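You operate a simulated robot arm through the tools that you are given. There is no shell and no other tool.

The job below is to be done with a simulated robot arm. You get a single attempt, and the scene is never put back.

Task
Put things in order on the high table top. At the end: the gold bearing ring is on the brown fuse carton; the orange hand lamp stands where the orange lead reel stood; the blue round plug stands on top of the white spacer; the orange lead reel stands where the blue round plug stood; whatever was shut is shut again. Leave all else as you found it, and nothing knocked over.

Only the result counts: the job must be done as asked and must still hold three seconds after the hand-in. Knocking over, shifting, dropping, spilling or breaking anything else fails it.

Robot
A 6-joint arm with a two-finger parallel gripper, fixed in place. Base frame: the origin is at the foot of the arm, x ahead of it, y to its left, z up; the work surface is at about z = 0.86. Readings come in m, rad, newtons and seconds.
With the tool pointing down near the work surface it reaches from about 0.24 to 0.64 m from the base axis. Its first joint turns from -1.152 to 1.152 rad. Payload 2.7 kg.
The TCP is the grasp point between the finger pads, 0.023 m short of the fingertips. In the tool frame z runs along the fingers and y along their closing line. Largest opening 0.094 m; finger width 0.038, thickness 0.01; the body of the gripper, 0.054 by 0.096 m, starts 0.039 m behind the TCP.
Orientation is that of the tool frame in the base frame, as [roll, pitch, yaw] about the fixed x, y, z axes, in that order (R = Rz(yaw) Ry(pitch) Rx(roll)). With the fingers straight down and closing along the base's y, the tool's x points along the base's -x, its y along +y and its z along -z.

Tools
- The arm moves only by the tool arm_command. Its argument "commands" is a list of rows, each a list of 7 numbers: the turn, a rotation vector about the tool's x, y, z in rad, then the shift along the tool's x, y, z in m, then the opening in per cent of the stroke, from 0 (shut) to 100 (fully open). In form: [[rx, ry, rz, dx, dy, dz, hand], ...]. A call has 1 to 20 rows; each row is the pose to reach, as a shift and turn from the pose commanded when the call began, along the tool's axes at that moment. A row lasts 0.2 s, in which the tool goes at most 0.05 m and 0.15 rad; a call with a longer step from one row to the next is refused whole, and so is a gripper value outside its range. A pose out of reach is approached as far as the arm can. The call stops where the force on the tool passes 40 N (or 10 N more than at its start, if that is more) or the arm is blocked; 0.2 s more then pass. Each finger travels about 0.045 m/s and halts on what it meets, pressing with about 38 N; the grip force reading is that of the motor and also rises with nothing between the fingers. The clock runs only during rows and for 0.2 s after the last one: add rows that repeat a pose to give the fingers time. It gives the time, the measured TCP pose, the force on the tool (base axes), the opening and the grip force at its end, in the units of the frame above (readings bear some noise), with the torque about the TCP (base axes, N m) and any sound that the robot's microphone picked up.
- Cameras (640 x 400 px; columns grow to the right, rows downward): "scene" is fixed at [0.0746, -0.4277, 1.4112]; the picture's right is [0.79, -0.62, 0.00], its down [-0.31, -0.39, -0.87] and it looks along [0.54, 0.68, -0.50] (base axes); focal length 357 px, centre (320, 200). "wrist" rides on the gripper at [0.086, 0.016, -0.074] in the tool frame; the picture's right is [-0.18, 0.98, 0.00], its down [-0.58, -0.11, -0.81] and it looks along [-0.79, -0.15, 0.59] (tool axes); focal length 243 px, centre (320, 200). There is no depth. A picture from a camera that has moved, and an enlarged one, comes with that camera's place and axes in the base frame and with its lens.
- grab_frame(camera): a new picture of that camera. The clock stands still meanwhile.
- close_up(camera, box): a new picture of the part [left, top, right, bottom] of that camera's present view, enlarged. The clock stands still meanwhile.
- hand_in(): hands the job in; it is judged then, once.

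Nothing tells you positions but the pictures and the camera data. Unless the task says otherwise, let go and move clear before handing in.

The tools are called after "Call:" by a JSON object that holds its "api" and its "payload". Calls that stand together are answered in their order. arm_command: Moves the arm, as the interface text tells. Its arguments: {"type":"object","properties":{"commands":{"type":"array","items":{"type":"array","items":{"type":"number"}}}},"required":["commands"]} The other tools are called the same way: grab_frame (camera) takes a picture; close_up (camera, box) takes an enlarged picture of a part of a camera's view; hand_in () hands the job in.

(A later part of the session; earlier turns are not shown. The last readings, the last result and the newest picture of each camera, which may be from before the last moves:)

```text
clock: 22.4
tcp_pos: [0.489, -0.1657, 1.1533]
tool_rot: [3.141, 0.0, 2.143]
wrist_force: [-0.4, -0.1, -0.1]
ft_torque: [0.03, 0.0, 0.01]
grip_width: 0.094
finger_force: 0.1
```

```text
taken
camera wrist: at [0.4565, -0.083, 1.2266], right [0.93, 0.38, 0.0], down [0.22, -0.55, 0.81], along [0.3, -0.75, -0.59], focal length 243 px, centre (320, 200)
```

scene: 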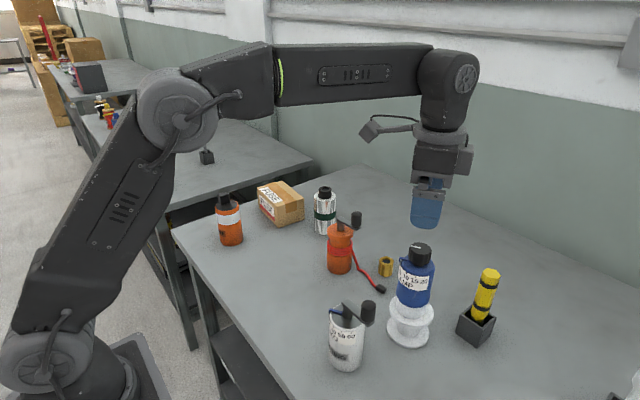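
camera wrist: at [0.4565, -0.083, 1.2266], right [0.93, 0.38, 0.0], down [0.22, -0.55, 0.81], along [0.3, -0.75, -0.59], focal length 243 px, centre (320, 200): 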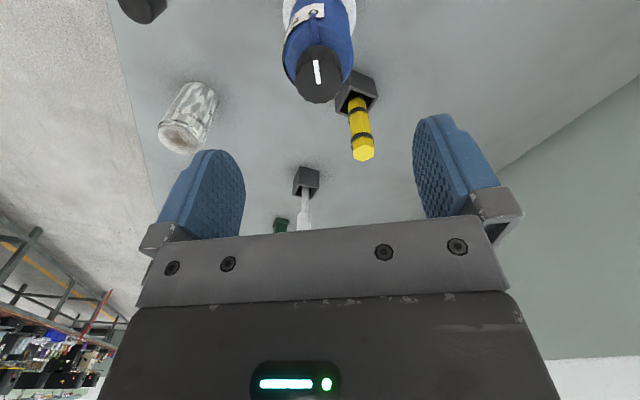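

The blue plug is standing on the spacer. Next is the reel, so I'll move over it with the fingers set to close across the crank, roughly along x.

Call:
{"api": "arm_command", "payload": {"commands": [[0, 0, 0.07, 0.025, 0.02, 0, 100], [0, 0, 0.14, 0.055, 0.043, 0, 100], [0, 0, 0.21, 0.085, 0.067, 0, 100], [0, 0, 0.28, 0.115, 0.09, 0, 100], [0, 0, 0.35, 0.14, 0.11, 0.01, 100], [0, 0, 0.42, 0.16, 0.126, 0.02, 100], [0, 0, 0.473, 0.1689, 0.1329, 0.02, 100], [0, 0, 0.473, 0.1689, 0.1329, 0.02, 100]]}}

Call:
{"api": "grab_frame", "payload": {"camera": "wrist"}}

Call:
{"api": "close_up", "payload": {"camera": "wrist", "box": [240, 0, 400, 160]}}

Call:
{"api": "close_up", "payload": {"camera": "scene", "box": [310, 190, 410, 300]}}

```text
clock: 24.2
tcp_pos: [0.5053, 0.0452, 1.1295]
tool_rot: [-3.14, 0.001, 1.672]
wrist_force: [-0.1, -0.3, 0.9]
ft_torque: [-0.02, 0.01, 0.02]
grip_width: 0.0939
finger_force: 0.1
```

```text
taken
camera wrist: at [0.5147, 0.1342, 1.204], right [1.0, -0.09, 0.0], down [-0.05, -0.59, 0.81], along [-0.07, -0.8, -0.59], focal length 243 px, centre (320, 200)
```

wrist: 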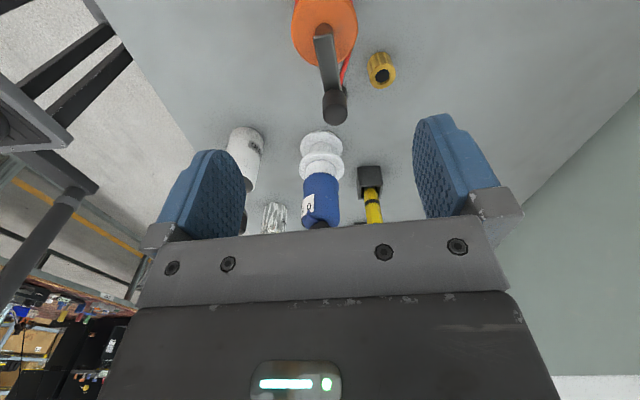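

```text
2.50 times, centred on (320, 80) of wrist
camera zoom: at [0.5147, 0.1342, 1.204], right [1.0, -0.09, 0.0], down [-0.05, -0.59, 0.81], along [-0.07, -0.8, -0.59], focal length 606 px, centre (320, 500)
```

zoom: 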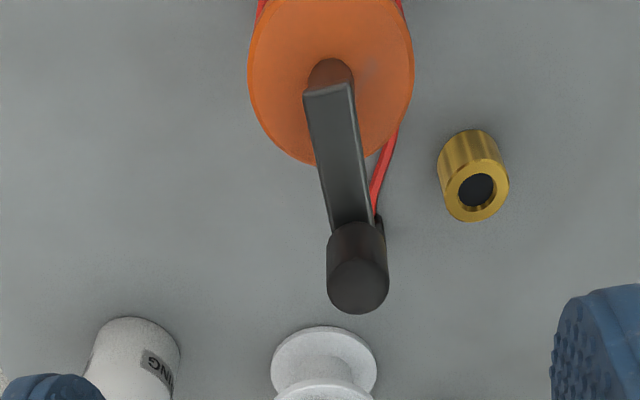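

```text
3.64 times, centred on (360, 245) of scene
camera zoom: at [0.0746, -0.4277, 1.4112], right [0.79, -0.62, 0.0], down [-0.31, -0.39, -0.87], along [0.54, 0.68, -0.5], focal length 1297 px, centre (174, 36)
```

zoom: 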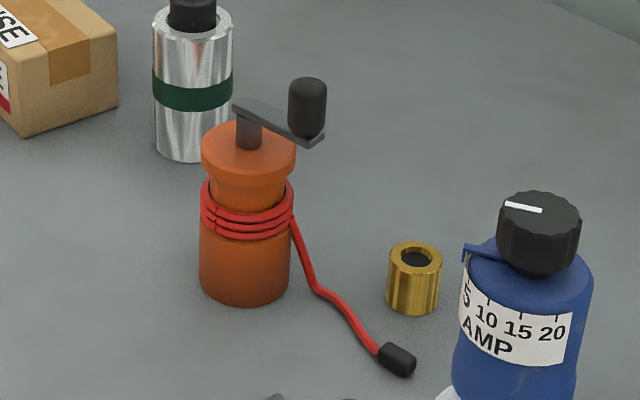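

The reel axis is about (0.5115, 0.0515), with the flange top at z ≈ 0.966, the crank bar top at ≈ 0.991 and the handle about 4.4 cm out towards −y. I'll centre and go down with the crank passing through the free side of the hand.

Call:
{"api": "arm_command", "payload": {"commands": [[0, 0, 0, 0.0041, 0.0044, 0, 100], [0, 0, 0, 0.0041, 0.0044, 0.04, 100], [0, 0, 0, 0.0041, 0.0044, 0.08, 100], [0, 0, 0, 0.0041, 0.0044, 0.11, 100], [0, 0, 0, 0.0041, 0.0044, 0.135, 100], [0, 0, 0, 0.0041, 0.0044, 0.15, 100], [0, 0, 0, 0.0041, 0.0044, 0.15, 100]]}}

Call:
{"api": "grab_frame", "payload": {"camera": "wrist"}}

Call:
{"api": "close_up", "payload": {"camera": "scene", "box": [290, 170, 400, 290]}}

```text
clock: 25.8
tcp_pos: [0.5122, 0.0532, 0.9821]
tool_rot: [3.141, -0.001, 1.67]
wrist_force: [-0.4, 0.0, 0.9]
ft_torque: [-0.04, -0.05, -0.03]
grip_width: 0.094
finger_force: 0.0
```

```text
taken
camera wrist: at [0.5209, 0.1412, 1.0551], right [1.0, -0.08, 0.0], down [-0.05, -0.59, 0.81], along [-0.07, -0.8, -0.59], focal length 243 px, centre (320, 200)
```

wrist: 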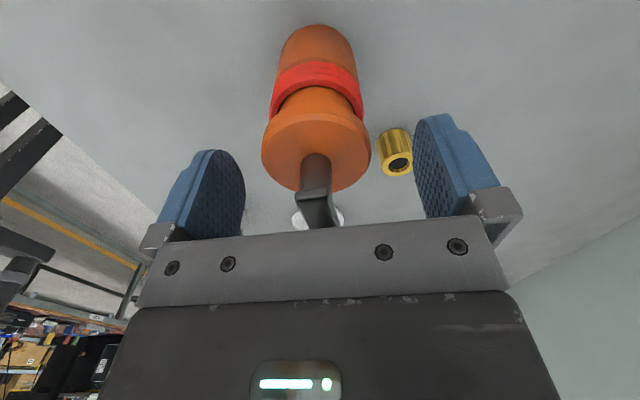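

```text
3.33 times, centred on (345, 230) of scene
camera zoom: at [0.0745, -0.4277, 1.4112], right [0.79, -0.62, 0.0], down [-0.31, -0.39, -0.87], along [0.54, 0.68, -0.5], focal length 1189 px, centre (237, 100)
```

zoom: 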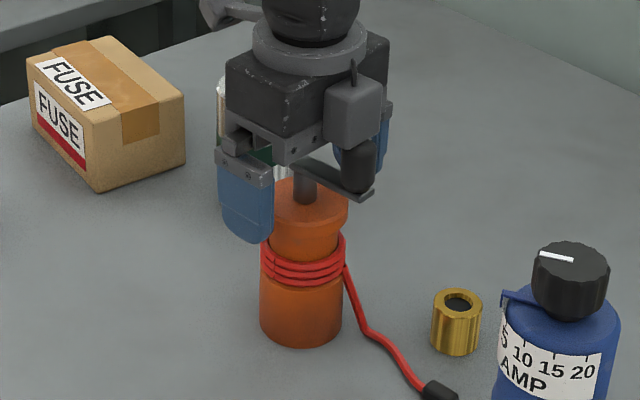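

A box on the hand's back side would come down on the crank handle, so this facing is unsafe. I'll rise, turn the hand by half a turn so the box faces away from the handle, and look again.

Call:
{"api": "arm_command", "payload": {"commands": [[0, 0, 0, 0, 0, -0.03, 100], [0, 0, 0, 0, 0, -0.07, 100], [0, 0, 0, 0, 0, -0.11, 100], [0, 0, 0, 0, 0, -0.14, 100], [0, 0, -0.145, 0, 0, -0.14, 100], [0, 0, -0.29, 0, 0, -0.14, 100], [0, 0, -0.435, 0, 0, -0.14, 100], [0, 0, -0.58, 0, 0, -0.14, 100], [0, 0, -0.725, 0, 0, -0.14, 100], [0, 0, -0.87, 0, 0, -0.14, 100], [0, 0, -1.015, 0, 0, -0.14, 100], [0, 0, -1.16, 0, 0, -0.14, 100], [0, 0, -1.305, 0, 0, -0.14, 100], [0, 0, -1.45, 0, 0, -0.14, 100], [0, 0, -1.57, 0, 0, -0.14, 100], [0, 0, -1.57, 0, 0, -0.14, 100]]}}

Call:
{"api": "close_up", "payload": {"camera": "scene", "box": [260, 80, 400, 290]}}

```text
clock: 29.2
tcp_pos: [0.512, 0.0513, 1.1215]
tool_rot: [3.142, 0.001, -3.039]
wrist_force: [-0.2, -0.1, 0.6]
ft_torque: [-0.01, 0.02, -0.03]
grip_width: 0.0941
finger_force: 0.1
```

```text
1.90 times, centred on (330, 185) of scene
camera zoom: at [0.0746, -0.4277, 1.4112], right [0.79, -0.62, 0.0], down [-0.31, -0.39, -0.87], along [0.54, 0.68, -0.5], focal length 679 px, centre (301, 229)
```

zoom: 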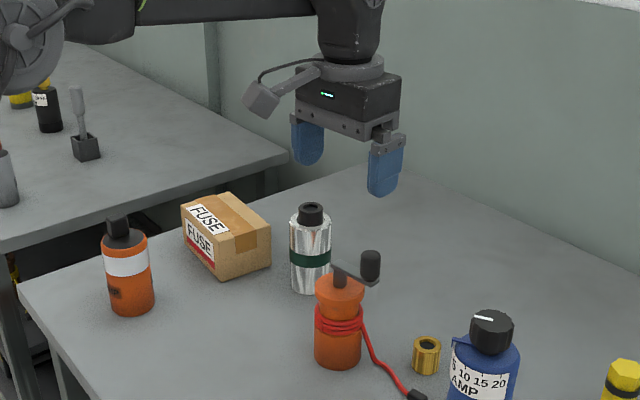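

The turn works so far; I'll do the second quarter.

Call:
{"api": "arm_command", "payload": {"commands": [[0, 0, -0.145, 0, 0, 0, 100], [0, 0, -0.29, 0, 0, 0, 100], [0, 0, -0.435, 0, 0, 0, 100], [0, 0, -0.58, 0, 0, 0, 100], [0, 0, -0.725, 0, 0, 0, 100], [0, 0, -0.87, 0, 0, 0, 100], [0, 0, -1.015, 0, 0, 0, 100], [0, 0, -1.16, 0, 0, 0, 100], [0, 0, -1.305, 0, 0, 0, 100], [0, 0, -1.45, 0, 0, 0, 100], [0, 0, -1.57, 0, 0, 0, 100], [0, 0, -1.57, 0, 0, 0, 100]]}}

Call:
{"api": "grab_frame", "payload": {"camera": "wrist"}}

Call:
{"api": "close_up", "payload": {"camera": "scene", "box": [260, 80, 400, 290]}}

```text
clock: 31.8
tcp_pos: [0.51, 0.0513, 1.1224]
tool_rot: [-3.141, 0.0, -1.47]
wrist_force: [-0.4, 0.1, -0.1]
ft_torque: [-0.01, 0.01, 0.0]
grip_width: 0.0939
finger_force: 0.0
```

```text
taken
camera wrist: at [0.5044, -0.0358, 1.1963], right [-1.0, 0.08, 0.0], down [0.05, 0.59, 0.81], along [0.07, 0.8, -0.59], focal length 243 px, centre (320, 200)
```

wrist: 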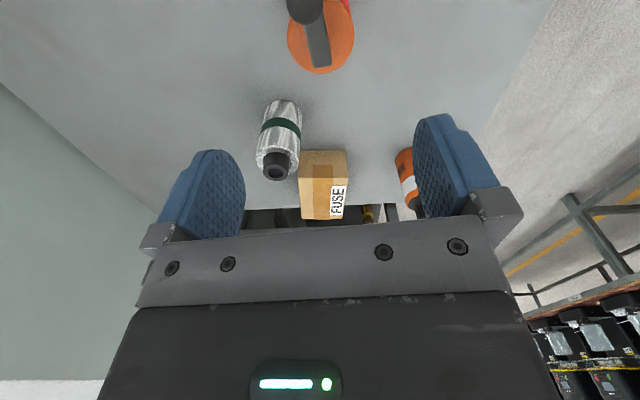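

```text
1.90 times, centred on (330, 185) of scene
camera zoom: at [0.0746, -0.4277, 1.4112], right [0.79, -0.62, 0.0], down [-0.31, -0.39, -0.87], along [0.54, 0.68, -0.5], focal length 679 px, centre (301, 229)
```

zoom: 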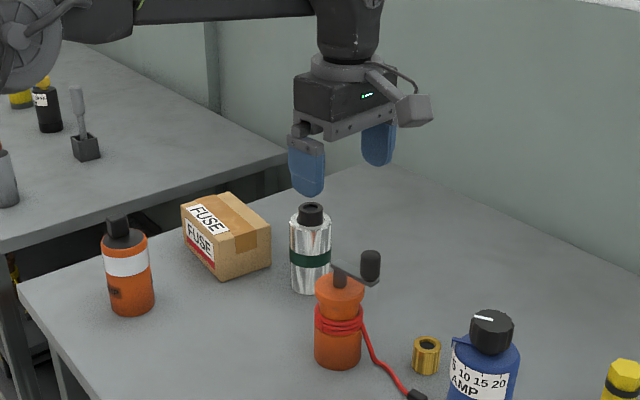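

Call:
{"api": "close_up", "payload": {"camera": "wrist", "box": [260, 0, 390, 100]}}

Call:
{"api": "close_up", "payload": {"camera": "scene", "box": [310, 90, 370, 150]}}

```text
4.00 times, centred on (325, 50) of wrist
camera zoom: at [0.5044, -0.0358, 1.1963], right [-1.0, 0.08, 0.0], down [0.05, 0.59, 0.81], along [0.07, 0.8, -0.59], focal length 970 px, centre (300, 800)
```

zoom: 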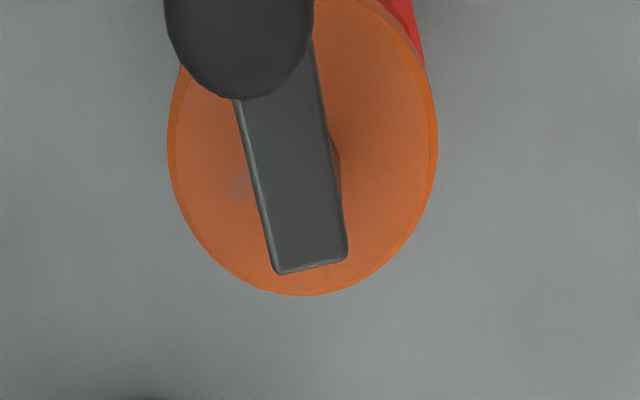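

```text
6.67 times, centred on (340, 120) of scene
camera zoom: at [0.0746, -0.4277, 1.4112], right [0.79, -0.62, 0.0], down [-0.31, -0.39, -0.87], along [0.54, 0.68, -0.5], focal length 2378 px, centre (187, 733)
```

zoom: 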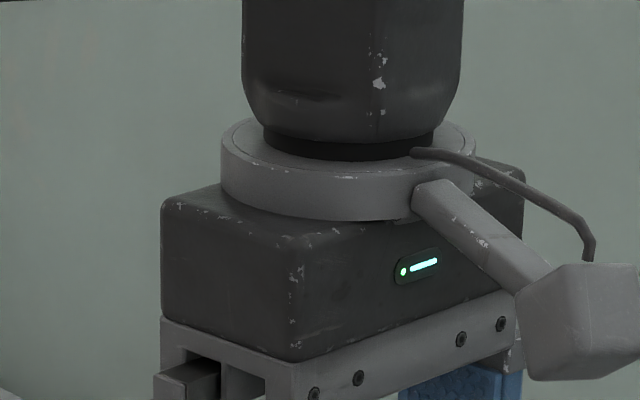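

From here the handle fits between the hand's body and the camera box. The axis is (0.511, 0.051) and the handle top is at z 1.021, 4.3 cm out. I'll descend part way and check.

Call:
{"api": "arm_command", "payload": {"commands": [[0, 0, 0, 0, 0.0005, 0.04, 100], [0, 0, 0, 0, 0.0005, 0.08, 100], [0, 0, 0, 0, 0.0005, 0.11, 100], [0, 0, 0, 0, 0.0005, 0.13, 100], [0, 0, 0, 0, 0.0005, 0.14, 100], [0, 0, 0, 0, 0.0005, 0.14, 100]]}}

Call:
{"api": "grab_frame", "payload": {"camera": "wrist"}}

Call:
{"api": "close_up", "payload": {"camera": "scene", "box": [310, 170, 390, 280]}}

```text
clock: 33.2
tcp_pos: [0.5107, 0.0526, 0.9811]
tool_rot: [3.141, 0.001, -1.472]
wrist_force: [0.6, -0.3, 0.4]
ft_torque: [-0.03, 0.03, -0.03]
grip_width: 0.094
finger_force: 0.1
```

```text
taken
camera wrist: at [0.5044, -0.0354, 1.0552], right [-1.0, 0.09, 0.0], down [0.05, 0.59, 0.81], along [0.07, 0.8, -0.59], focal length 243 px, centre (320, 200)
```

wrist: 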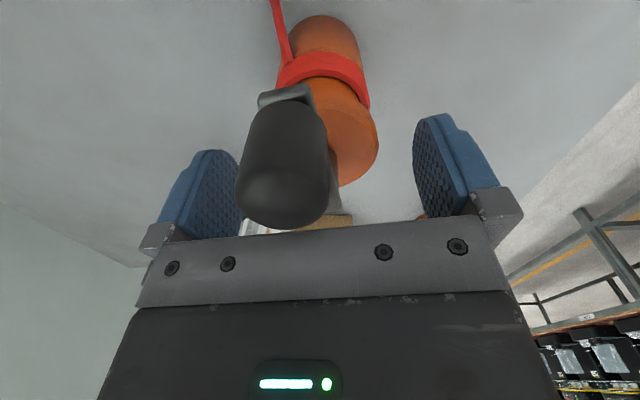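

```text
3.64 times, centred on (350, 225) of scene
camera zoom: at [0.0746, -0.4277, 1.4112], right [0.79, -0.62, 0.0], down [-0.31, -0.39, -0.87], along [0.54, 0.68, -0.5], focal length 1297 px, centre (211, 109)
```

zoom: 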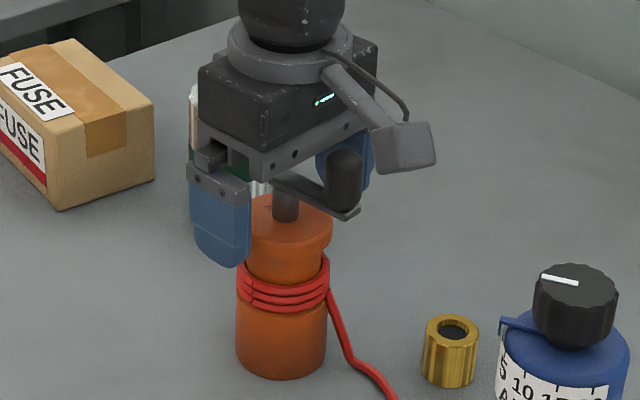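

Clearances look adequate and the reel is centred (the flange edge is where I predicted). I'll go down the last 16 mm slowly.

Call:
{"api": "arm_command", "payload": {"commands": [[0, 0, 0, 0, 0, 0.005, 100], [0, 0, 0, 0, 0, 0.01, 100], [0, 0, 0, 0, 0, 0.014, 100], [0, 0, 0, 0, 0, 0.0165, 100], [0, 0, 0, 0, 0, 0.0165, 100]]}}

Call:
{"api": "grab_frame", "payload": {"camera": "wrist"}}

Call:
{"api": "close_up", "payload": {"camera": "scene", "box": [320, 190, 380, 270]}}

```text
clock: 34.4
tcp_pos: [0.5101, 0.0513, 0.9665]
tool_rot: [3.141, 0.0, -1.474]
wrist_force: [-0.9, 0.2, -0.4]
ft_torque: [-0.02, -0.01, 0.0]
grip_width: 0.0941
finger_force: 0.2
```

```text
taken
camera wrist: at [0.5036, -0.0358, 1.0402], right [-1.0, 0.09, 0.0], down [0.05, 0.59, 0.81], along [0.07, 0.8, -0.59], focal length 243 px, centre (320, 200)
```

wrist: 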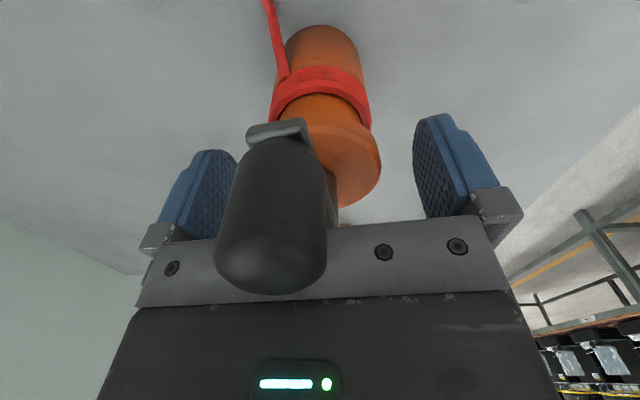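

```text
5.00 times, centred on (350, 230) of scene
camera zoom: at [0.0746, -0.4277, 1.4112], right [0.79, -0.62, 0.0], down [-0.31, -0.39, -0.87], along [0.54, 0.68, -0.5], focal length 1784 px, centre (170, 50)
```

zoom: 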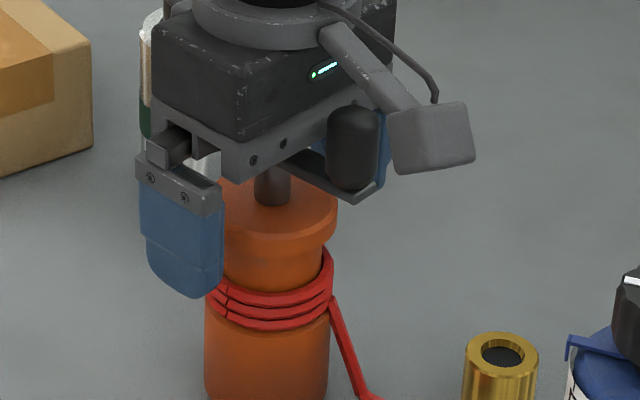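

The handle sits clear between the body and the camera box, and the pads are beside the flange. Closing now.

Call:
{"api": "arm_command", "payload": {"commands": [[0, 0, 0, 0, 0, 0.001, 75], [0, 0, 0, 0, 0, 0.001, 60], [0, 0, 0, 0, 0, 0.001, 45], [0, 0, 0, 0, 0, 0.001, 25], [0, 0, 0, 0, 0, 0.001, 10], [0, 0, 0, 0, 0, 0.001, 10]]}}

Call:
{"api": "grab_frame", "payload": {"camera": "wrist"}}

Call:
{"api": "close_up", "payload": {"camera": "scene", "box": [310, 190, 410, 300]}}

```text
clock: 35.8
tcp_pos: [0.51, 0.0519, 0.9653]
tool_rot: [3.141, -0.001, -1.471]
wrist_force: [-0.9, 0.6, 0.4]
ft_torque: [0.0, -0.04, -0.01]
grip_width: 0.0568
finger_force: 38.3
```

```text
taken
camera wrist: at [0.5035, -0.0363, 1.0393], right [-1.0, 0.09, 0.0], down [0.05, 0.59, 0.81], along [0.07, 0.8, -0.59], focal length 243 px, centre (320, 200)
```

wrist: 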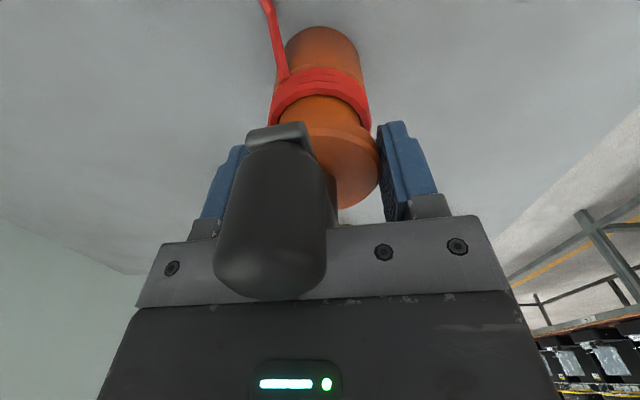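

```text
3.64 times, centred on (360, 245) of scene
camera zoom: at [0.0746, -0.4278, 1.4112], right [0.79, -0.62, 0.0], down [-0.31, -0.39, -0.87], along [0.54, 0.68, -0.5], focal length 1297 px, centre (174, 36)
```

zoom: 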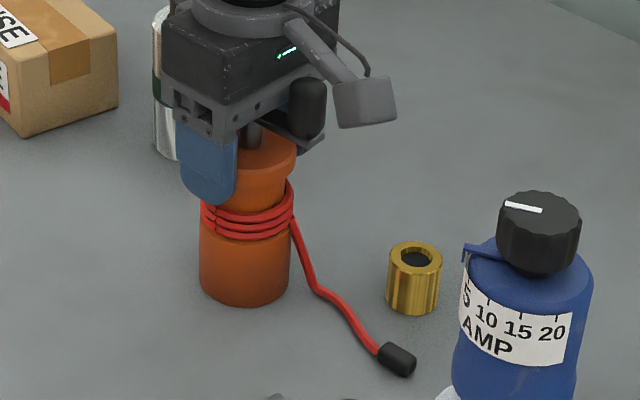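

The grip holds on the flange; the reel's place is (0.511, 0.051). Lifting straight up.

Call:
{"api": "arm_command", "payload": {"commands": [[0, 0, 0, 0, 0, -0.008, 10], [0, 0, 0, 0, 0, -0.02, 10], [0, 0, 0, 0, 0, -0.04, 10], [0, 0, 0, 0, 0, -0.065, 10], [0, 0, 0, 0, 0, -0.09, 10], [0, 0, 0, 0, 0, -0.115, 10], [0, 0, 0, 0, 0, -0.12, 10], [0, 0, 0, 0, 0, -0.12, 10]]}}

Call:
{"api": "grab_frame", "payload": {"camera": "wrist"}}

Call:
{"api": "grab_frame", "payload": {"camera": "scene"}}

```text
clock: 37.6
tcp_pos: [0.5114, 0.0518, 1.0845]
tool_rot: [-3.141, 0.0, -1.473]
wrist_force: [-0.7, 0.5, -1.3]
ft_torque: [0.0, 0.0, 0.01]
grip_width: 0.0572
finger_force: 37.6
```

```text
taken
camera wrist: at [0.5051, -0.0353, 1.1585], right [-1.0, 0.09, 0.0], down [0.05, 0.59, 0.81], along [0.07, 0.8, -0.59], focal length 243 px, centre (320, 200)
```

wrist: 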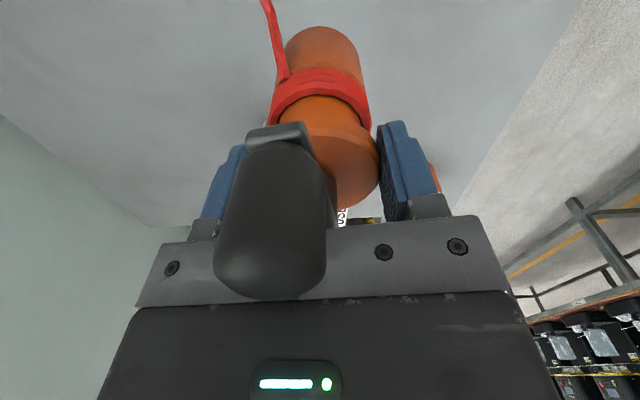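

```text
taken
```

scene: 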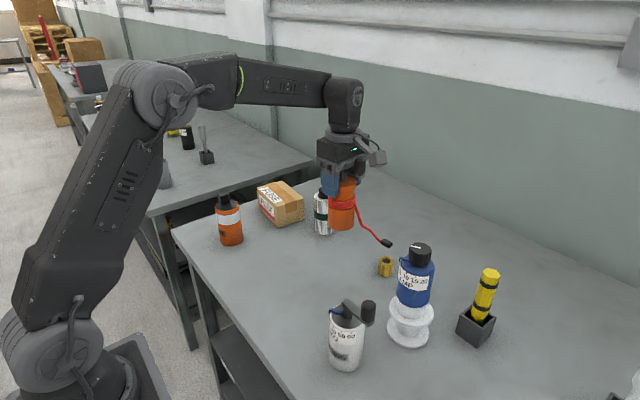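

The lead moves rigidly with the reel. I'll carry it to the plug's old place at (0.3605, 0.0815), keeping its facing; the lead end lands at about (0.38, −0.03), which is clear.

Call:
{"api": "arm_command", "payload": {"commands": [[0, 0, 0, -0.006, 0.02, 0, 10], [0, 0, 0, -0.015, 0.05, 0, 10], [0, 0, 0, -0.025, 0.085, 0, 10], [0, 0, 0, -0.035, 0.117, 0, 10], [0, 0, 0, -0.042, 0.14, 0, 10], [0, 0, 0, -0.0445, 0.1482, 0, 10], [0, 0, 0, -0.0445, 0.1482, 0, 10]]}}

Call:
{"api": "grab_frame", "payload": {"camera": "wrist"}}

Call:
{"api": "grab_frame", "payload": {"camera": "scene"}}

```text
clock: 39.2
tcp_pos: [0.3583, 0.0813, 1.0846]
tool_rot: [-3.141, -0.001, -1.472]
wrist_force: [0.3, -1.3, -1.9]
ft_torque: [0.04, 0.04, 0.01]
grip_width: 0.0569
finger_force: 37.4
```

```text
taken
camera wrist: at [0.3518, -0.0064, 1.1589], right [-1.0, 0.09, 0.0], down [0.05, 0.59, 0.81], along [0.07, 0.8, -0.59], focal length 243 px, centre (320, 200)
```

wrist: 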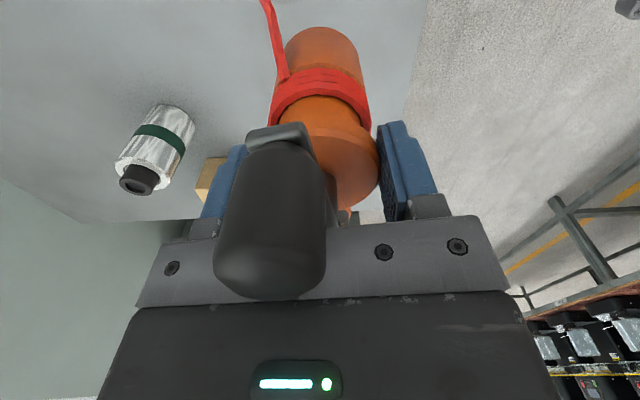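

```text
taken
```

scene: 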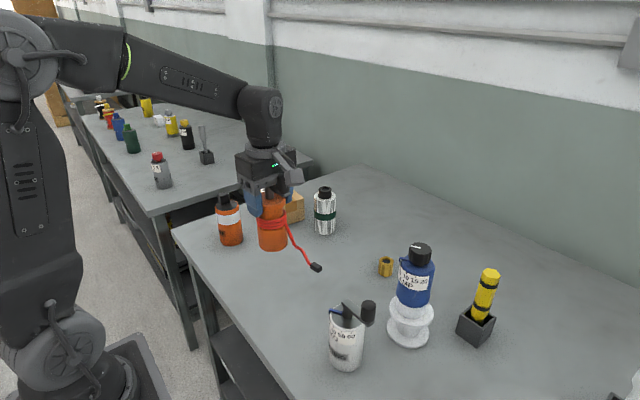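

Call:
{"api": "arm_command", "payload": {"commands": [[0, 0, 0, -0.0006, -0.0015, 0.0, 10], [0, 0, 0, -0.0006, -0.0015, 0.035, 10], [0, 0, 0, -0.0006, -0.0015, 0.07, 10], [0, 0, 0, -0.0006, -0.0015, 0.095, 10], [0, 0, 0, -0.0006, -0.0015, 0.108, 10], [0, 0, 0, -0.0006, -0.0015, 0.114, 10], [0, 0, 0, -0.0006, -0.0015, 0.114, 10]]}}

Call:
{"api": "close_up", "payload": {"camera": "scene", "box": [220, 180, 340, 310]}}

```text
clock: 40.8
tcp_pos: [0.3602, 0.0811, 0.9702]
tool_rot: [-3.141, -0.001, -1.473]
wrist_force: [0.0, -0.8, -1.0]
ft_torque: [0.02, 0.0, 0.0]
grip_width: 0.0568
finger_force: 38.4
```

```text
3.08 times, centred on (280, 245) of scene
camera zoom: at [0.0746, -0.4277, 1.4112], right [0.79, -0.62, 0.0], down [-0.31, -0.39, -0.87], along [0.54, 0.68, -0.5], focal length 1098 px, centre (443, 62)
```

zoom: 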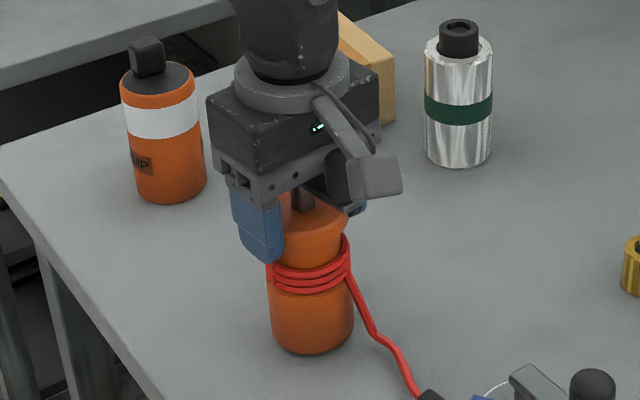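

Call:
{"api": "arm_command", "payload": {"commands": [[0, 0, 0, 0, 0, 0.002, 10], [0, 0, 0, 0, 0, 0.0035, 10], [0, 0, 0, 0, 0, 0.0035, 10]]}}

Call:
{"api": "arm_command", "payload": {"commands": [[0, 0, 0, 0, 0, 0.0012, 10], [0, 0, 0, 0, 0, 0.0012, 10]]}}

```text
clock: 41.6
tcp_pos: [0.3597, 0.0814, 0.9666]
tool_rot: [3.141, 0.0, -1.473]
wrist_force: [0.3, -0.2, -1.4]
ft_torque: [0.03, -0.01, 0.0]
grip_width: 0.0572
finger_force: 38.4
```

```text
clock: 42.2
tcp_pos: [0.3607, 0.0814, 0.966]
tool_rot: [-3.141, 0.0, -1.473]
wrist_force: [-0.2, 0.4, -2.2]
ft_torque: [0.0, 0.0, -0.03]
grip_width: 0.0569
finger_force: 38.0
```

Call:
{"api": "arm_command", "payload": {"commands": [[0, 0, 0, 0, 0, 0.0012, 10], [0, 0, 0, 0, 0, 0.0012, 10]]}}

```text
clock: 42.8
tcp_pos: [0.36, 0.0816, 0.9649]
tool_rot: [-3.14, 0.0, -1.472]
wrist_force: [-3.7, -2.0, 13.1]
ft_torque: [-0.16, 0.55, 0.0]
grip_width: 0.057
finger_force: 37.7
```

The reel is on the table. I'll ease the load slightly, open and rise.

Call:
{"api": "arm_command", "payload": {"commands": [[0, 0, 0, 0, 0, -0.0006, 10], [0, 0, 0, 0, 0, -0.0006, 65], [0, 0, 0, 0, 0, -0.0006, 80], [0, 0, 0, 0, 0, -0.0006, 100], [0, 0, 0, 0, 0, -0.0006, 100], [0, 0, 0, 0, 0, -0.0006, 100]]}}

Call:
{"api": "close_up", "payload": {"camera": "scene", "box": [220, 180, 340, 310]}}

Call:
{"api": "grab_frame", "payload": {"camera": "wrist"}}

```text
clock: 44.2
tcp_pos: [0.3599, 0.0819, 0.9647]
tool_rot: [-3.141, 0.0, -1.473]
wrist_force: [0.0, -0.3, -0.2]
ft_torque: [0.0, -0.02, 0.0]
grip_width: 0.0941
finger_force: 0.1
```

```text
3.08 times, centred on (280, 245) of scene
camera zoom: at [0.0746, -0.4277, 1.4112], right [0.79, -0.62, 0.0], down [-0.31, -0.39, -0.87], along [0.54, 0.68, -0.5], focal length 1098 px, centre (443, 62)
```

zoom: 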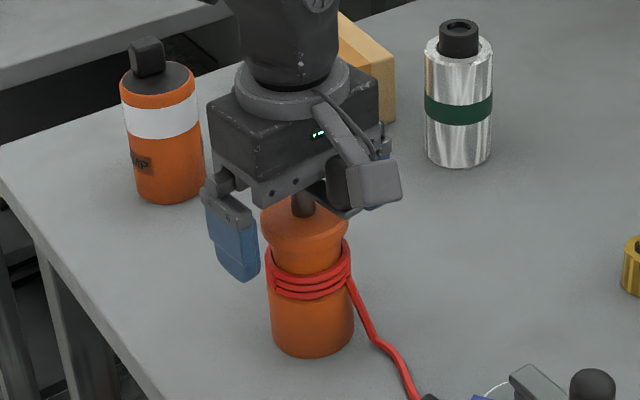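

```text
taken
camera wrist: at [0.3544, -0.0051, 1.0394], right [-1.0, 0.09, 0.0], down [0.05, 0.59, 0.81], along [0.07, 0.8, -0.59], focal length 243 px, centre (320, 200)
```

wrist: 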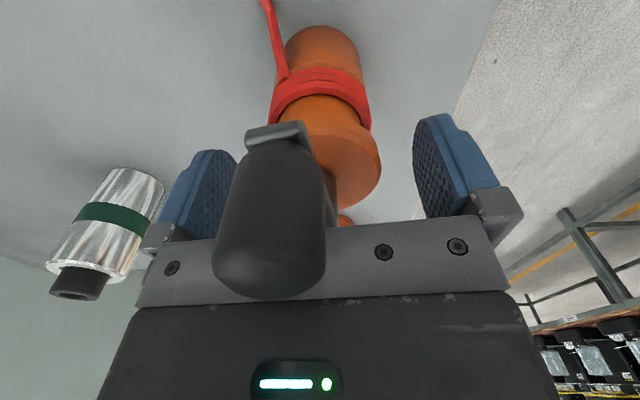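

Released cleanly. Rising straight up past the crank handle.

Call:
{"api": "arm_command", "payload": {"commands": [[0, 0, 0, 0, 0, -0.015, 100], [0, 0, 0, 0, 0, -0.04, 100], [0, 0, 0, 0, 0, -0.075, 100], [0, 0, 0, 0, 0, -0.11, 100], [0, 0, 0, 0, 0, -0.145, 100], [0, 0, 0, 0, 0, -0.16, 100], [0, 0, 0, 0, 0, -0.16, 100]]}}

Call:
{"api": "grab_frame", "payload": {"camera": "wrist"}}

Call:
{"api": "grab_frame", "payload": {"camera": "scene"}}

```text
clock: 45.8
tcp_pos: [0.3613, 0.0852, 1.1257]
tool_rot: [-3.141, 0.001, -1.472]
wrist_force: [0.2, -1.3, 0.2]
ft_torque: [-0.01, 0.03, 0.01]
grip_width: 0.0941
finger_force: 0.0
```

```text
taken
camera wrist: at [0.3544, -0.0032, 1.2004], right [-1.0, 0.09, 0.0], down [0.05, 0.59, 0.81], along [0.07, 0.8, -0.59], focal length 243 px, centre (320, 200)
```

wrist: 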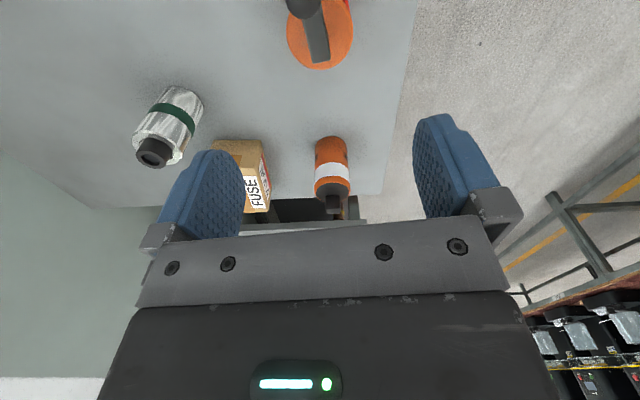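

```text
taken
```

scene: 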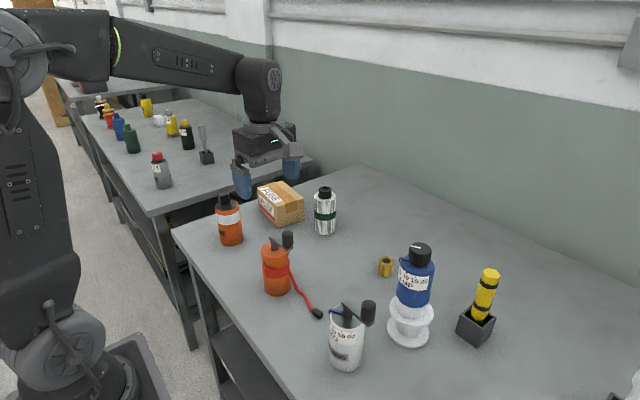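

The reel is in the plug's old place. Next is the gold ring at about (0.583, −0.030), roughly 33 mm across and 34 mm high. I'll go above it, turning back to the normal facing.

Call:
{"api": "arm_command", "payload": {"commands": [[0, 0, 0.14, 0.0112, -0.0174, 0, 100], [0, 0, 0.28, 0.0224, -0.0348, 0, 100], [0, 0, 0.42, 0.0336, -0.0522, 0, 100], [0, 0, 0.56, 0.0448, -0.0696, 0, 100], [0, 0, 0.7, 0.056, -0.087, 0, 100], [0, 0, 0.84, 0.0672, -0.1044, 0, 100], [0, 0, 0.98, 0.0784, -0.1218, 0, 100], [0, 0, 1.12, 0.0896, -0.1392, 0, 100], [0, 0, 1.26, 0.1008, -0.1566, 0, 100], [0, 0, 1.4, 0.112, -0.174, 0, 100], [0, 0, 1.54, 0.1232, -0.1914, 0, 100], [0, 0, 1.67, 0.1342, -0.2088, 0, 100], [0, 0, 1.67, 0.1342, -0.2088, 0, 100]]}}

Call:
{"api": "grab_frame", "payload": {"camera": "wrist"}}

Call:
{"api": "close_up", "payload": {"camera": "scene", "box": [340, 180, 440, 300]}}

```text
clock: 48.6
tcp_pos: [0.5839, -0.0298, 1.1246]
tool_rot: [-3.141, -0.001, 3.14]
wrist_force: [0.2, -0.2, 0.6]
ft_torque: [0.05, 0.0, 0.01]
grip_width: 0.0941
finger_force: 0.0
```

```text
taken
camera wrist: at [0.4981, -0.0131, 1.1996], right [0.19, 0.98, 0.0], down [0.58, -0.11, 0.81], along [0.79, -0.15, -0.59], focal length 243 px, centre (320, 200)
```

wrist: 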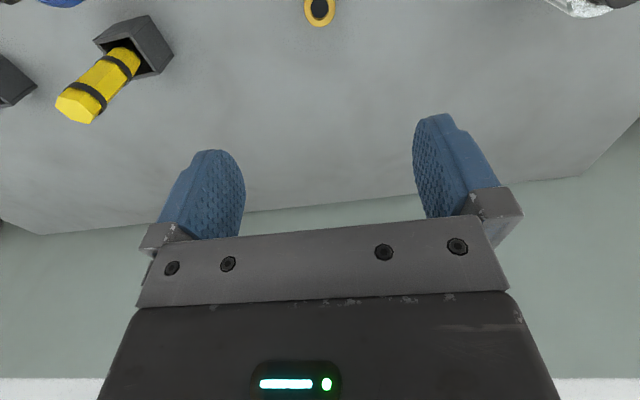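

```text
3.33 times, centred on (390, 240) of scene
camera zoom: at [0.0746, -0.4277, 1.4112], right [0.79, -0.62, 0.0], down [-0.31, -0.39, -0.87], along [0.54, 0.68, -0.5], focal length 1189 px, centre (87, 67)
```

zoom: 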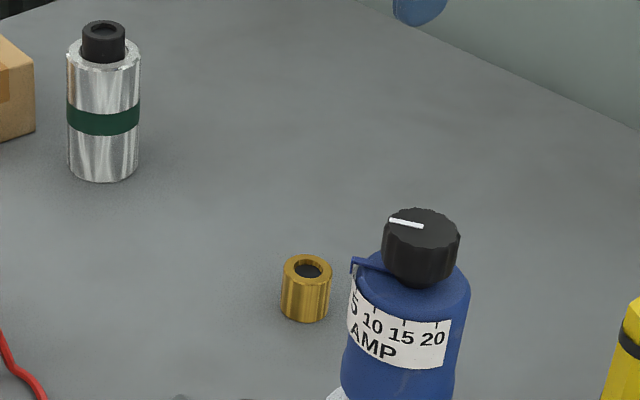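

Call:
{"api": "arm_command", "payload": {"commands": [[0, 0, 0, 0.0015, 0, 0.03, 100], [0, 0, 0, 0.0015, 0, 0.07, 100], [0, 0, 0, 0.0015, 0, 0.105, 100], [0, 0, 0, 0.0015, 0, 0.14, 100], [0, 0, 0, 0.0015, 0, 0.16, 100], [0, 0, 0, 0.0015, 0, 0.16, 100]]}}

Call:
{"api": "grab_frame", "payload": {"camera": "wrist"}}

Call:
{"api": "close_up", "payload": {"camera": "wrist", "box": [270, 40, 370, 120]}}

Call:
{"api": "close_up", "payload": {"camera": "scene", "box": [340, 180, 440, 300]}}

```text
clock: 50.0
tcp_pos: [0.5825, -0.0286, 0.9647]
tool_rot: [-3.141, 0.001, 3.142]
wrist_force: [1.2, -0.7, -0.2]
ft_torque: [0.0, 0.01, -0.01]
grip_width: 0.0939
finger_force: 0.1
```

```text
taken
camera wrist: at [0.4959, -0.0125, 1.039], right [0.18, 0.98, 0.0], down [0.58, -0.11, 0.81], along [0.79, -0.15, -0.59], focal length 243 px, centre (320, 200)
```

wrist: 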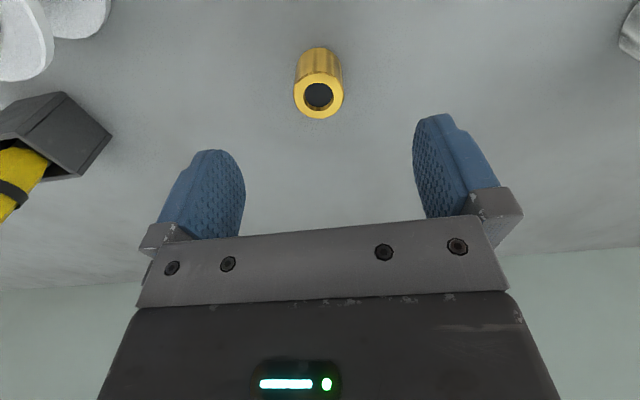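

```text
5.00 times, centred on (320, 80) of wrist
camera zoom: at [0.4959, -0.0125, 1.039], right [0.18, 0.98, 0.0], down [0.58, -0.11, 0.81], along [0.79, -0.15, -0.59], focal length 1213 px, centre (320, 800)
```

zoom: 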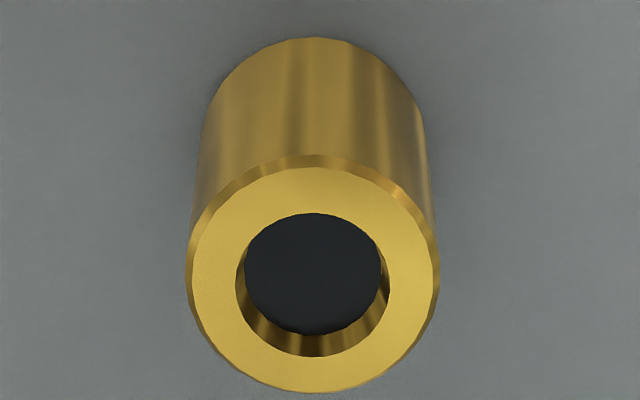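

```text
3.33 times, centred on (390, 240) of scene
camera zoom: at [0.0746, -0.4277, 1.4112], right [0.79, -0.62, 0.0], down [-0.31, -0.39, -0.87], along [0.54, 0.68, -0.5], focal length 1189 px, centre (87, 67)
```

zoom: 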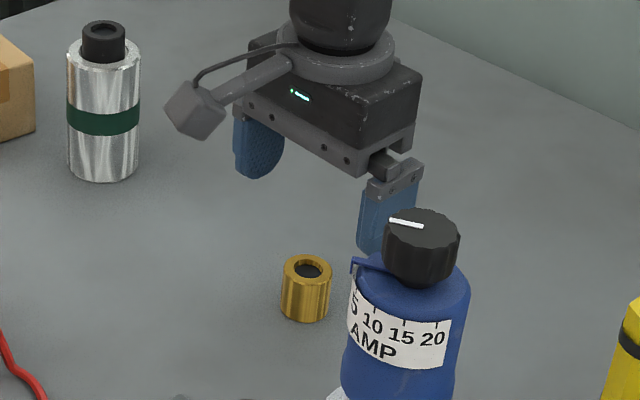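

The ring is at about (0.5805, −0.0285), top z ≈ 0.892. I'll lower around it with the fingertips about 5 mm above the table, then close.

Call:
{"api": "arm_command", "payload": {"commands": [[0, 0, 0, 0.001, 0, 0.025, 100], [0, 0, 0, 0.001, 0, 0.045, 100], [0, 0, 0, 0.001, 0, 0.062, 100], [0, 0, 0, 0.001, 0, 0.072, 100], [0, 0, 0, 0.001, 0, 0.076, 100], [0, 0, 0, 0.001, 0, 0.076, 100]]}}

Call:
{"api": "grab_frame", "payload": {"camera": "wrist"}}

Call:
{"api": "close_up", "payload": {"camera": "scene", "box": [340, 200, 440, 300]}}

```text
clock: 51.4
tcp_pos: [0.5796, -0.0295, 0.8871]
tool_rot: [-3.14, 0.001, -3.141]
wrist_force: [0.3, -0.3, -0.4]
ft_torque: [0.02, -0.05, 0.01]
grip_width: 0.094
finger_force: 0.1
```

```text
taken
camera wrist: at [0.4942, -0.0133, 0.9618], right [0.18, 0.98, 0.0], down [0.58, -0.11, 0.81], along [0.79, -0.15, -0.59], focal length 243 px, centre (320, 200)
```

wrist: 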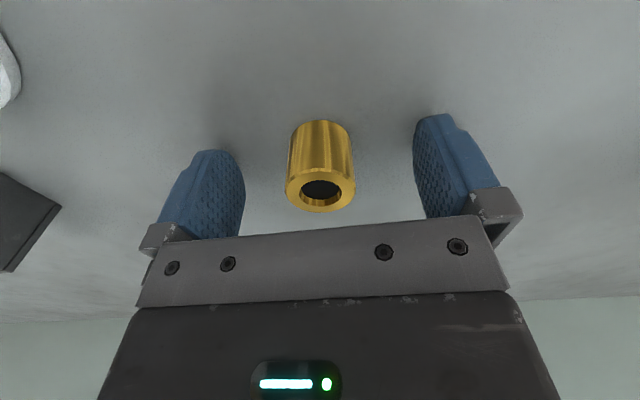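

```text
4.00 times, centred on (390, 250) of scene
camera zoom: at [0.0746, -0.4277, 1.4112], right [0.79, -0.62, 0.0], down [-0.31, -0.39, -0.87], along [0.54, 0.68, -0.5], focal length 1427 px, centre (40, 0)
```

zoom: 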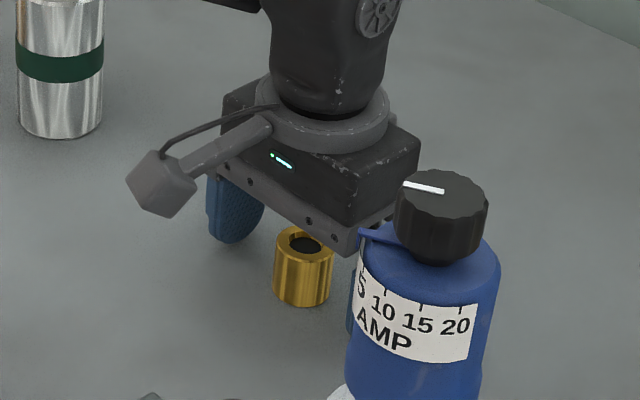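

Ring is centred between the pads. Closing.

Call:
{"api": "arm_command", "payload": {"commands": [[0, 0, 0, 0, 0, 0, 80], [0, 0, 0, 0, 0, 0, 60], [0, 0, 0, 0, 0, 0, 45], [0, 0, 0, 0, 0, 0, 30], [0, 0, 0, 0, 0, 0, 15], [0, 0, 0, 0, 0, 0, 5], [0, 0, 0, 0, 0, 0, 5], [0, 0, 0, 0, 0, 0, 5]]}}

Call:
{"api": "grab_frame", "payload": {"camera": "wrist"}}

```text
clock: 53.2
tcp_pos: [0.5794, -0.0294, 0.8881]
tool_rot: [-3.141, -0.001, -3.142]
wrist_force: [0.1, -0.5, -0.1]
ft_torque: [0.01, 0.0, -0.03]
grip_width: 0.0316
finger_force: 37.7
```

```text
taken
camera wrist: at [0.4942, -0.0133, 0.9619], right [0.18, 0.98, 0.0], down [0.58, -0.11, 0.81], along [0.79, -0.15, -0.59], focal length 243 px, centre (320, 200)
```

wrist: 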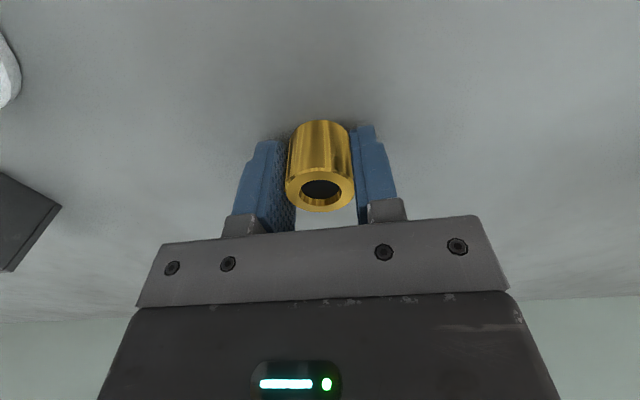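

Call:
{"api": "arm_command", "payload": {"commands": [[0, 0, 0, 0, 0, -0.01, 5], [0, 0, 0, 0, 0, -0.04, 5], [0, 0, 0, 0, 0, -0.08, 5], [0, 0, 0, 0, 0, -0.12, 5], [0, 0, 0, 0, 0, -0.16, 5], [0, 0, 0, 0, 0, -0.2, 5], [0, 0, 0, 0, 0, -0.22, 5], [0, 0, 0, 0, 0, -0.22, 5]]}}

Call:
{"api": "grab_frame", "payload": {"camera": "scene"}}

Call:
{"api": "close_up", "payload": {"camera": "scene", "box": [240, 165, 350, 250]}}

```text
clock: 55.0
tcp_pos: [0.5802, -0.0308, 1.111]
tool_rot: [-3.141, 0.0, -3.14]
wrist_force: [0.1, -0.3, 0.3]
ft_torque: [-0.05, -0.02, 0.03]
grip_width: 0.0317
finger_force: 37.7
```

```text
taken
```

scene: 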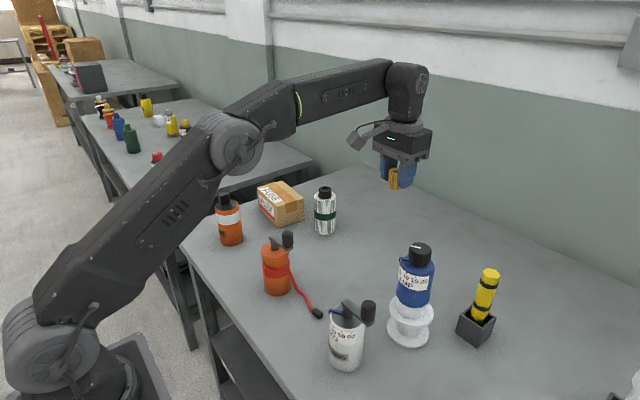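

```text
4.71 times, centred on (295, 208) of scene
camera zoom: at [0.0746, -0.4277, 1.4112], right [0.79, -0.62, 0.0], down [-0.31, -0.39, -0.87], along [0.54, 0.68, -0.5], focal length 1678 px, centre (438, 165)
```

zoom: 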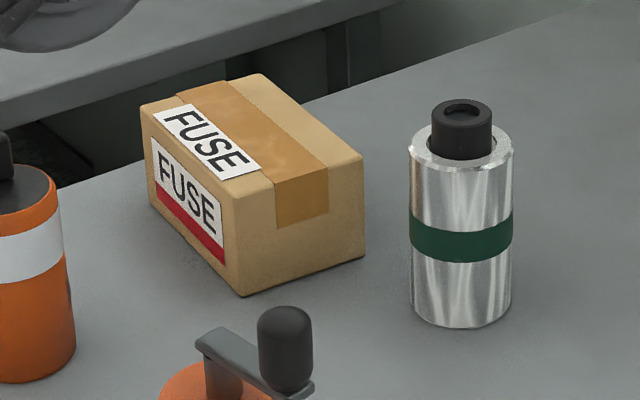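

The carton's top face is centred at about (0.532, 0.330), top z ≈ 0.930. I'll carry the ring high over to (0.526, 0.328).

Call:
{"api": "arm_command", "payload": {"commands": [[0, 0, 0, 0.003, 0.02, 0, 5], [0, 0, 0, 0.009, 0.06, 0, 5], [0, 0, 0, 0.015, 0.1, 0, 5], [0, 0, 0, 0.022, 0.14, 0, 5], [0, 0, 0, 0.028, 0.18, 0, 5], [0, 0, 0, 0.034, 0.22, 0, 5], [0, 0, 0, 0.04, 0.26, 0, 5], [0, 0, 0, 0.046, 0.3, 0, 5], [0, 0, 0, 0.051, 0.335, 0, 5], [0, 0, 0, 0.0545, 0.358, 0, 5], [0, 0, 0, 0.0545, 0.358, 0, 5]]}}

Call:
{"api": "grab_frame", "payload": {"camera": "wrist"}}

Call:
{"api": "grab_frame", "payload": {"camera": "scene"}}

```text
clock: 57.4
tcp_pos: [0.5131, 0.3183, 1.104]
tool_rot: [3.141, 0.001, 3.141]
wrist_force: [0.1, -0.2, -0.6]
ft_torque: [-0.02, 0.02, 0.0]
grip_width: 0.0313
finger_force: 37.8
out of reach, approached as far as the arm can: row 9, 10, 11
```

```text
taken
camera wrist: at [0.4277, 0.3346, 1.1769], right [0.19, 0.98, 0.0], down [0.58, -0.11, 0.81], along [0.79, -0.15, -0.59], focal length 243 px, centre (320, 200)
```

wrist: 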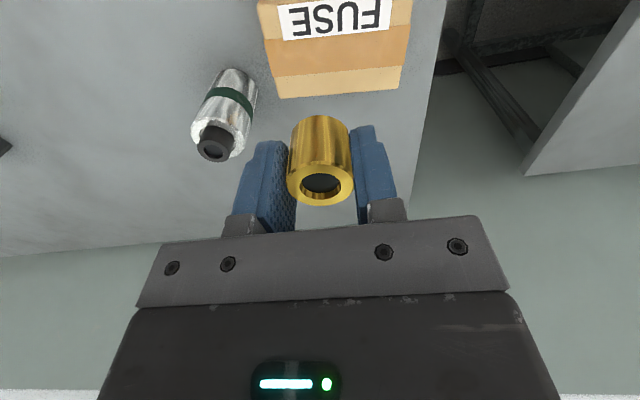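

```text
taken
```

scene: 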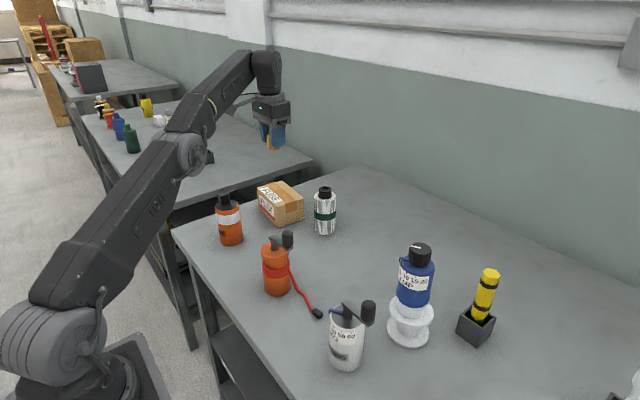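

At this height the spot is just out of reach, and reach grows lower down. I'll lower first, with the ring still well above the carton.

Call:
{"api": "arm_command", "payload": {"commands": [[0, 0, 0, 0, 0, 0.02, 5], [0, 0, 0, 0, 0, 0.045, 5], [0, 0, 0, 0, 0, 0.07, 5], [0, 0, 0, 0, 0, 0.09, 5], [0, 0, 0, 0, 0, 0.09, 5]]}}

Call:
{"api": "grab_frame", "payload": {"camera": "wrist"}}

Call:
{"api": "close_up", "payload": {"camera": "scene", "box": [210, 100, 350, 250]}}

```text
clock: 58.6
tcp_pos: [0.5113, 0.3181, 1.0128]
tool_rot: [-3.14, -0.001, 3.141]
wrist_force: [-0.2, 0.4, -1.4]
ft_torque: [0.01, 0.02, -0.02]
grip_width: 0.0317
finger_force: 38.1
```

```text
taken
camera wrist: at [0.4263, 0.3351, 1.0867], right [0.18, 0.98, 0.0], down [0.58, -0.11, 0.81], along [0.79, -0.15, -0.59], focal length 243 px, centre (320, 200)
```

wrist: 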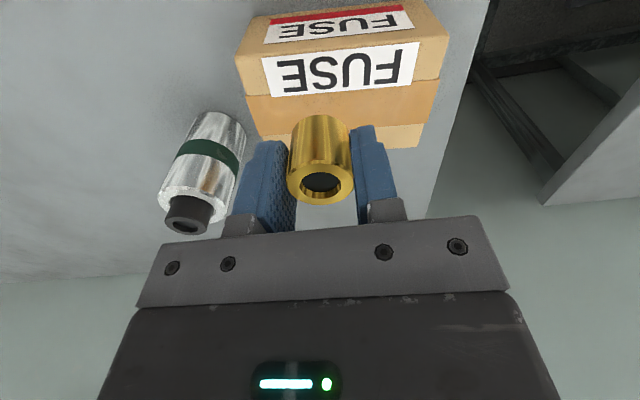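

```text
2.67 times, centred on (280, 175) of scene
camera zoom: at [0.0746, -0.4277, 1.4112], right [0.79, -0.62, 0.0], down [-0.31, -0.39, -0.87], along [0.54, 0.68, -0.5], focal length 951 px, centre (427, 267)
```

zoom: 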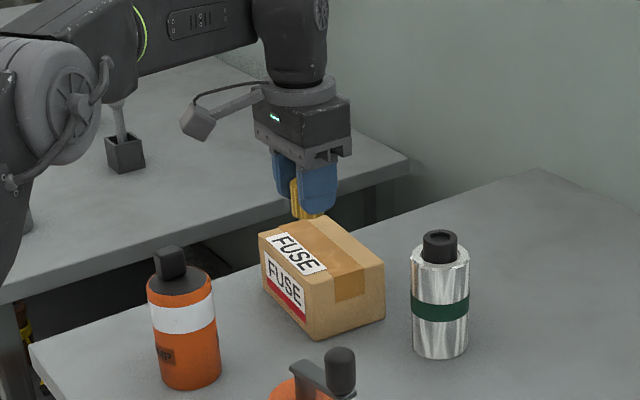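

Call:
{"api": "arm_command", "payload": {"commands": [[0, 0, 0, 0, 0, 0.015, 5], [0, 0, 0, 0, 0, 0.027, 5], [0, 0, 0, -0.007, 0.0045, 0.027, 5], [0, 0, 0, -0.0137, 0.009, 0.027, 5], [0, 0, 0, -0.0137, 0.009, 0.027, 5]]}}

Call:
{"api": "grab_frame", "payload": {"camera": "wrist"}}

Call:
{"api": "close_up", "payload": {"camera": "scene", "box": [230, 130, 330, 240]}}

```text
clock: 59.8
tcp_pos: [0.524, 0.3264, 0.9856]
tool_rot: [3.141, 0.001, 3.141]
wrist_force: [-0.7, 0.5, -0.2]
ft_torque: [-0.01, -0.02, 0.01]
grip_width: 0.0316
finger_force: 38.2
```

```text
taken
camera wrist: at [0.4389, 0.3429, 1.0602], right [0.18, 0.98, 0.0], down [0.58, -0.11, 0.81], along [0.79, -0.15, -0.59], focal length 243 px, centre (320, 200)
```

wrist: 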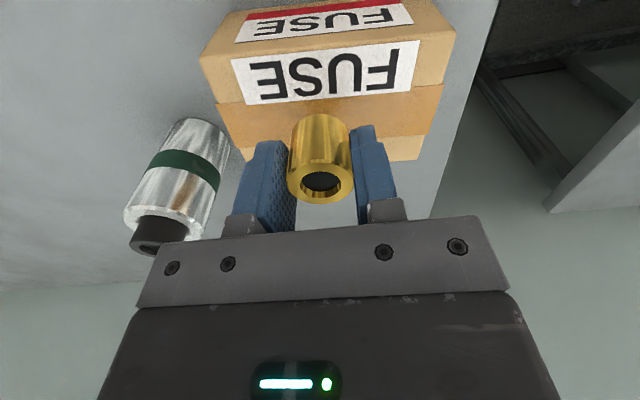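

```text
3.64 times, centred on (280, 185) of scene
camera zoom: at [0.0746, -0.4277, 1.4112], right [0.79, -0.62, 0.0], down [-0.31, -0.39, -0.87], along [0.54, 0.68, -0.5], focal length 1297 px, centre (466, 254)
```

zoom: 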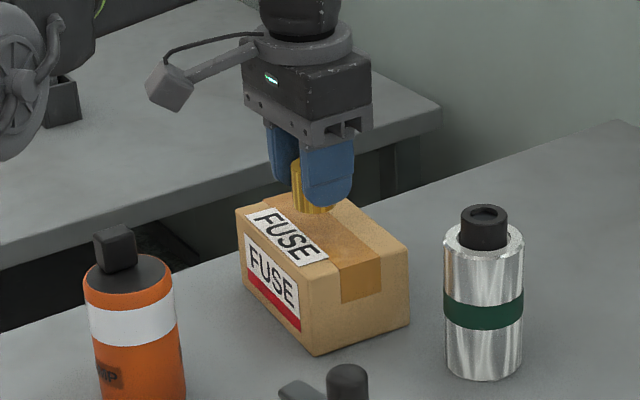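

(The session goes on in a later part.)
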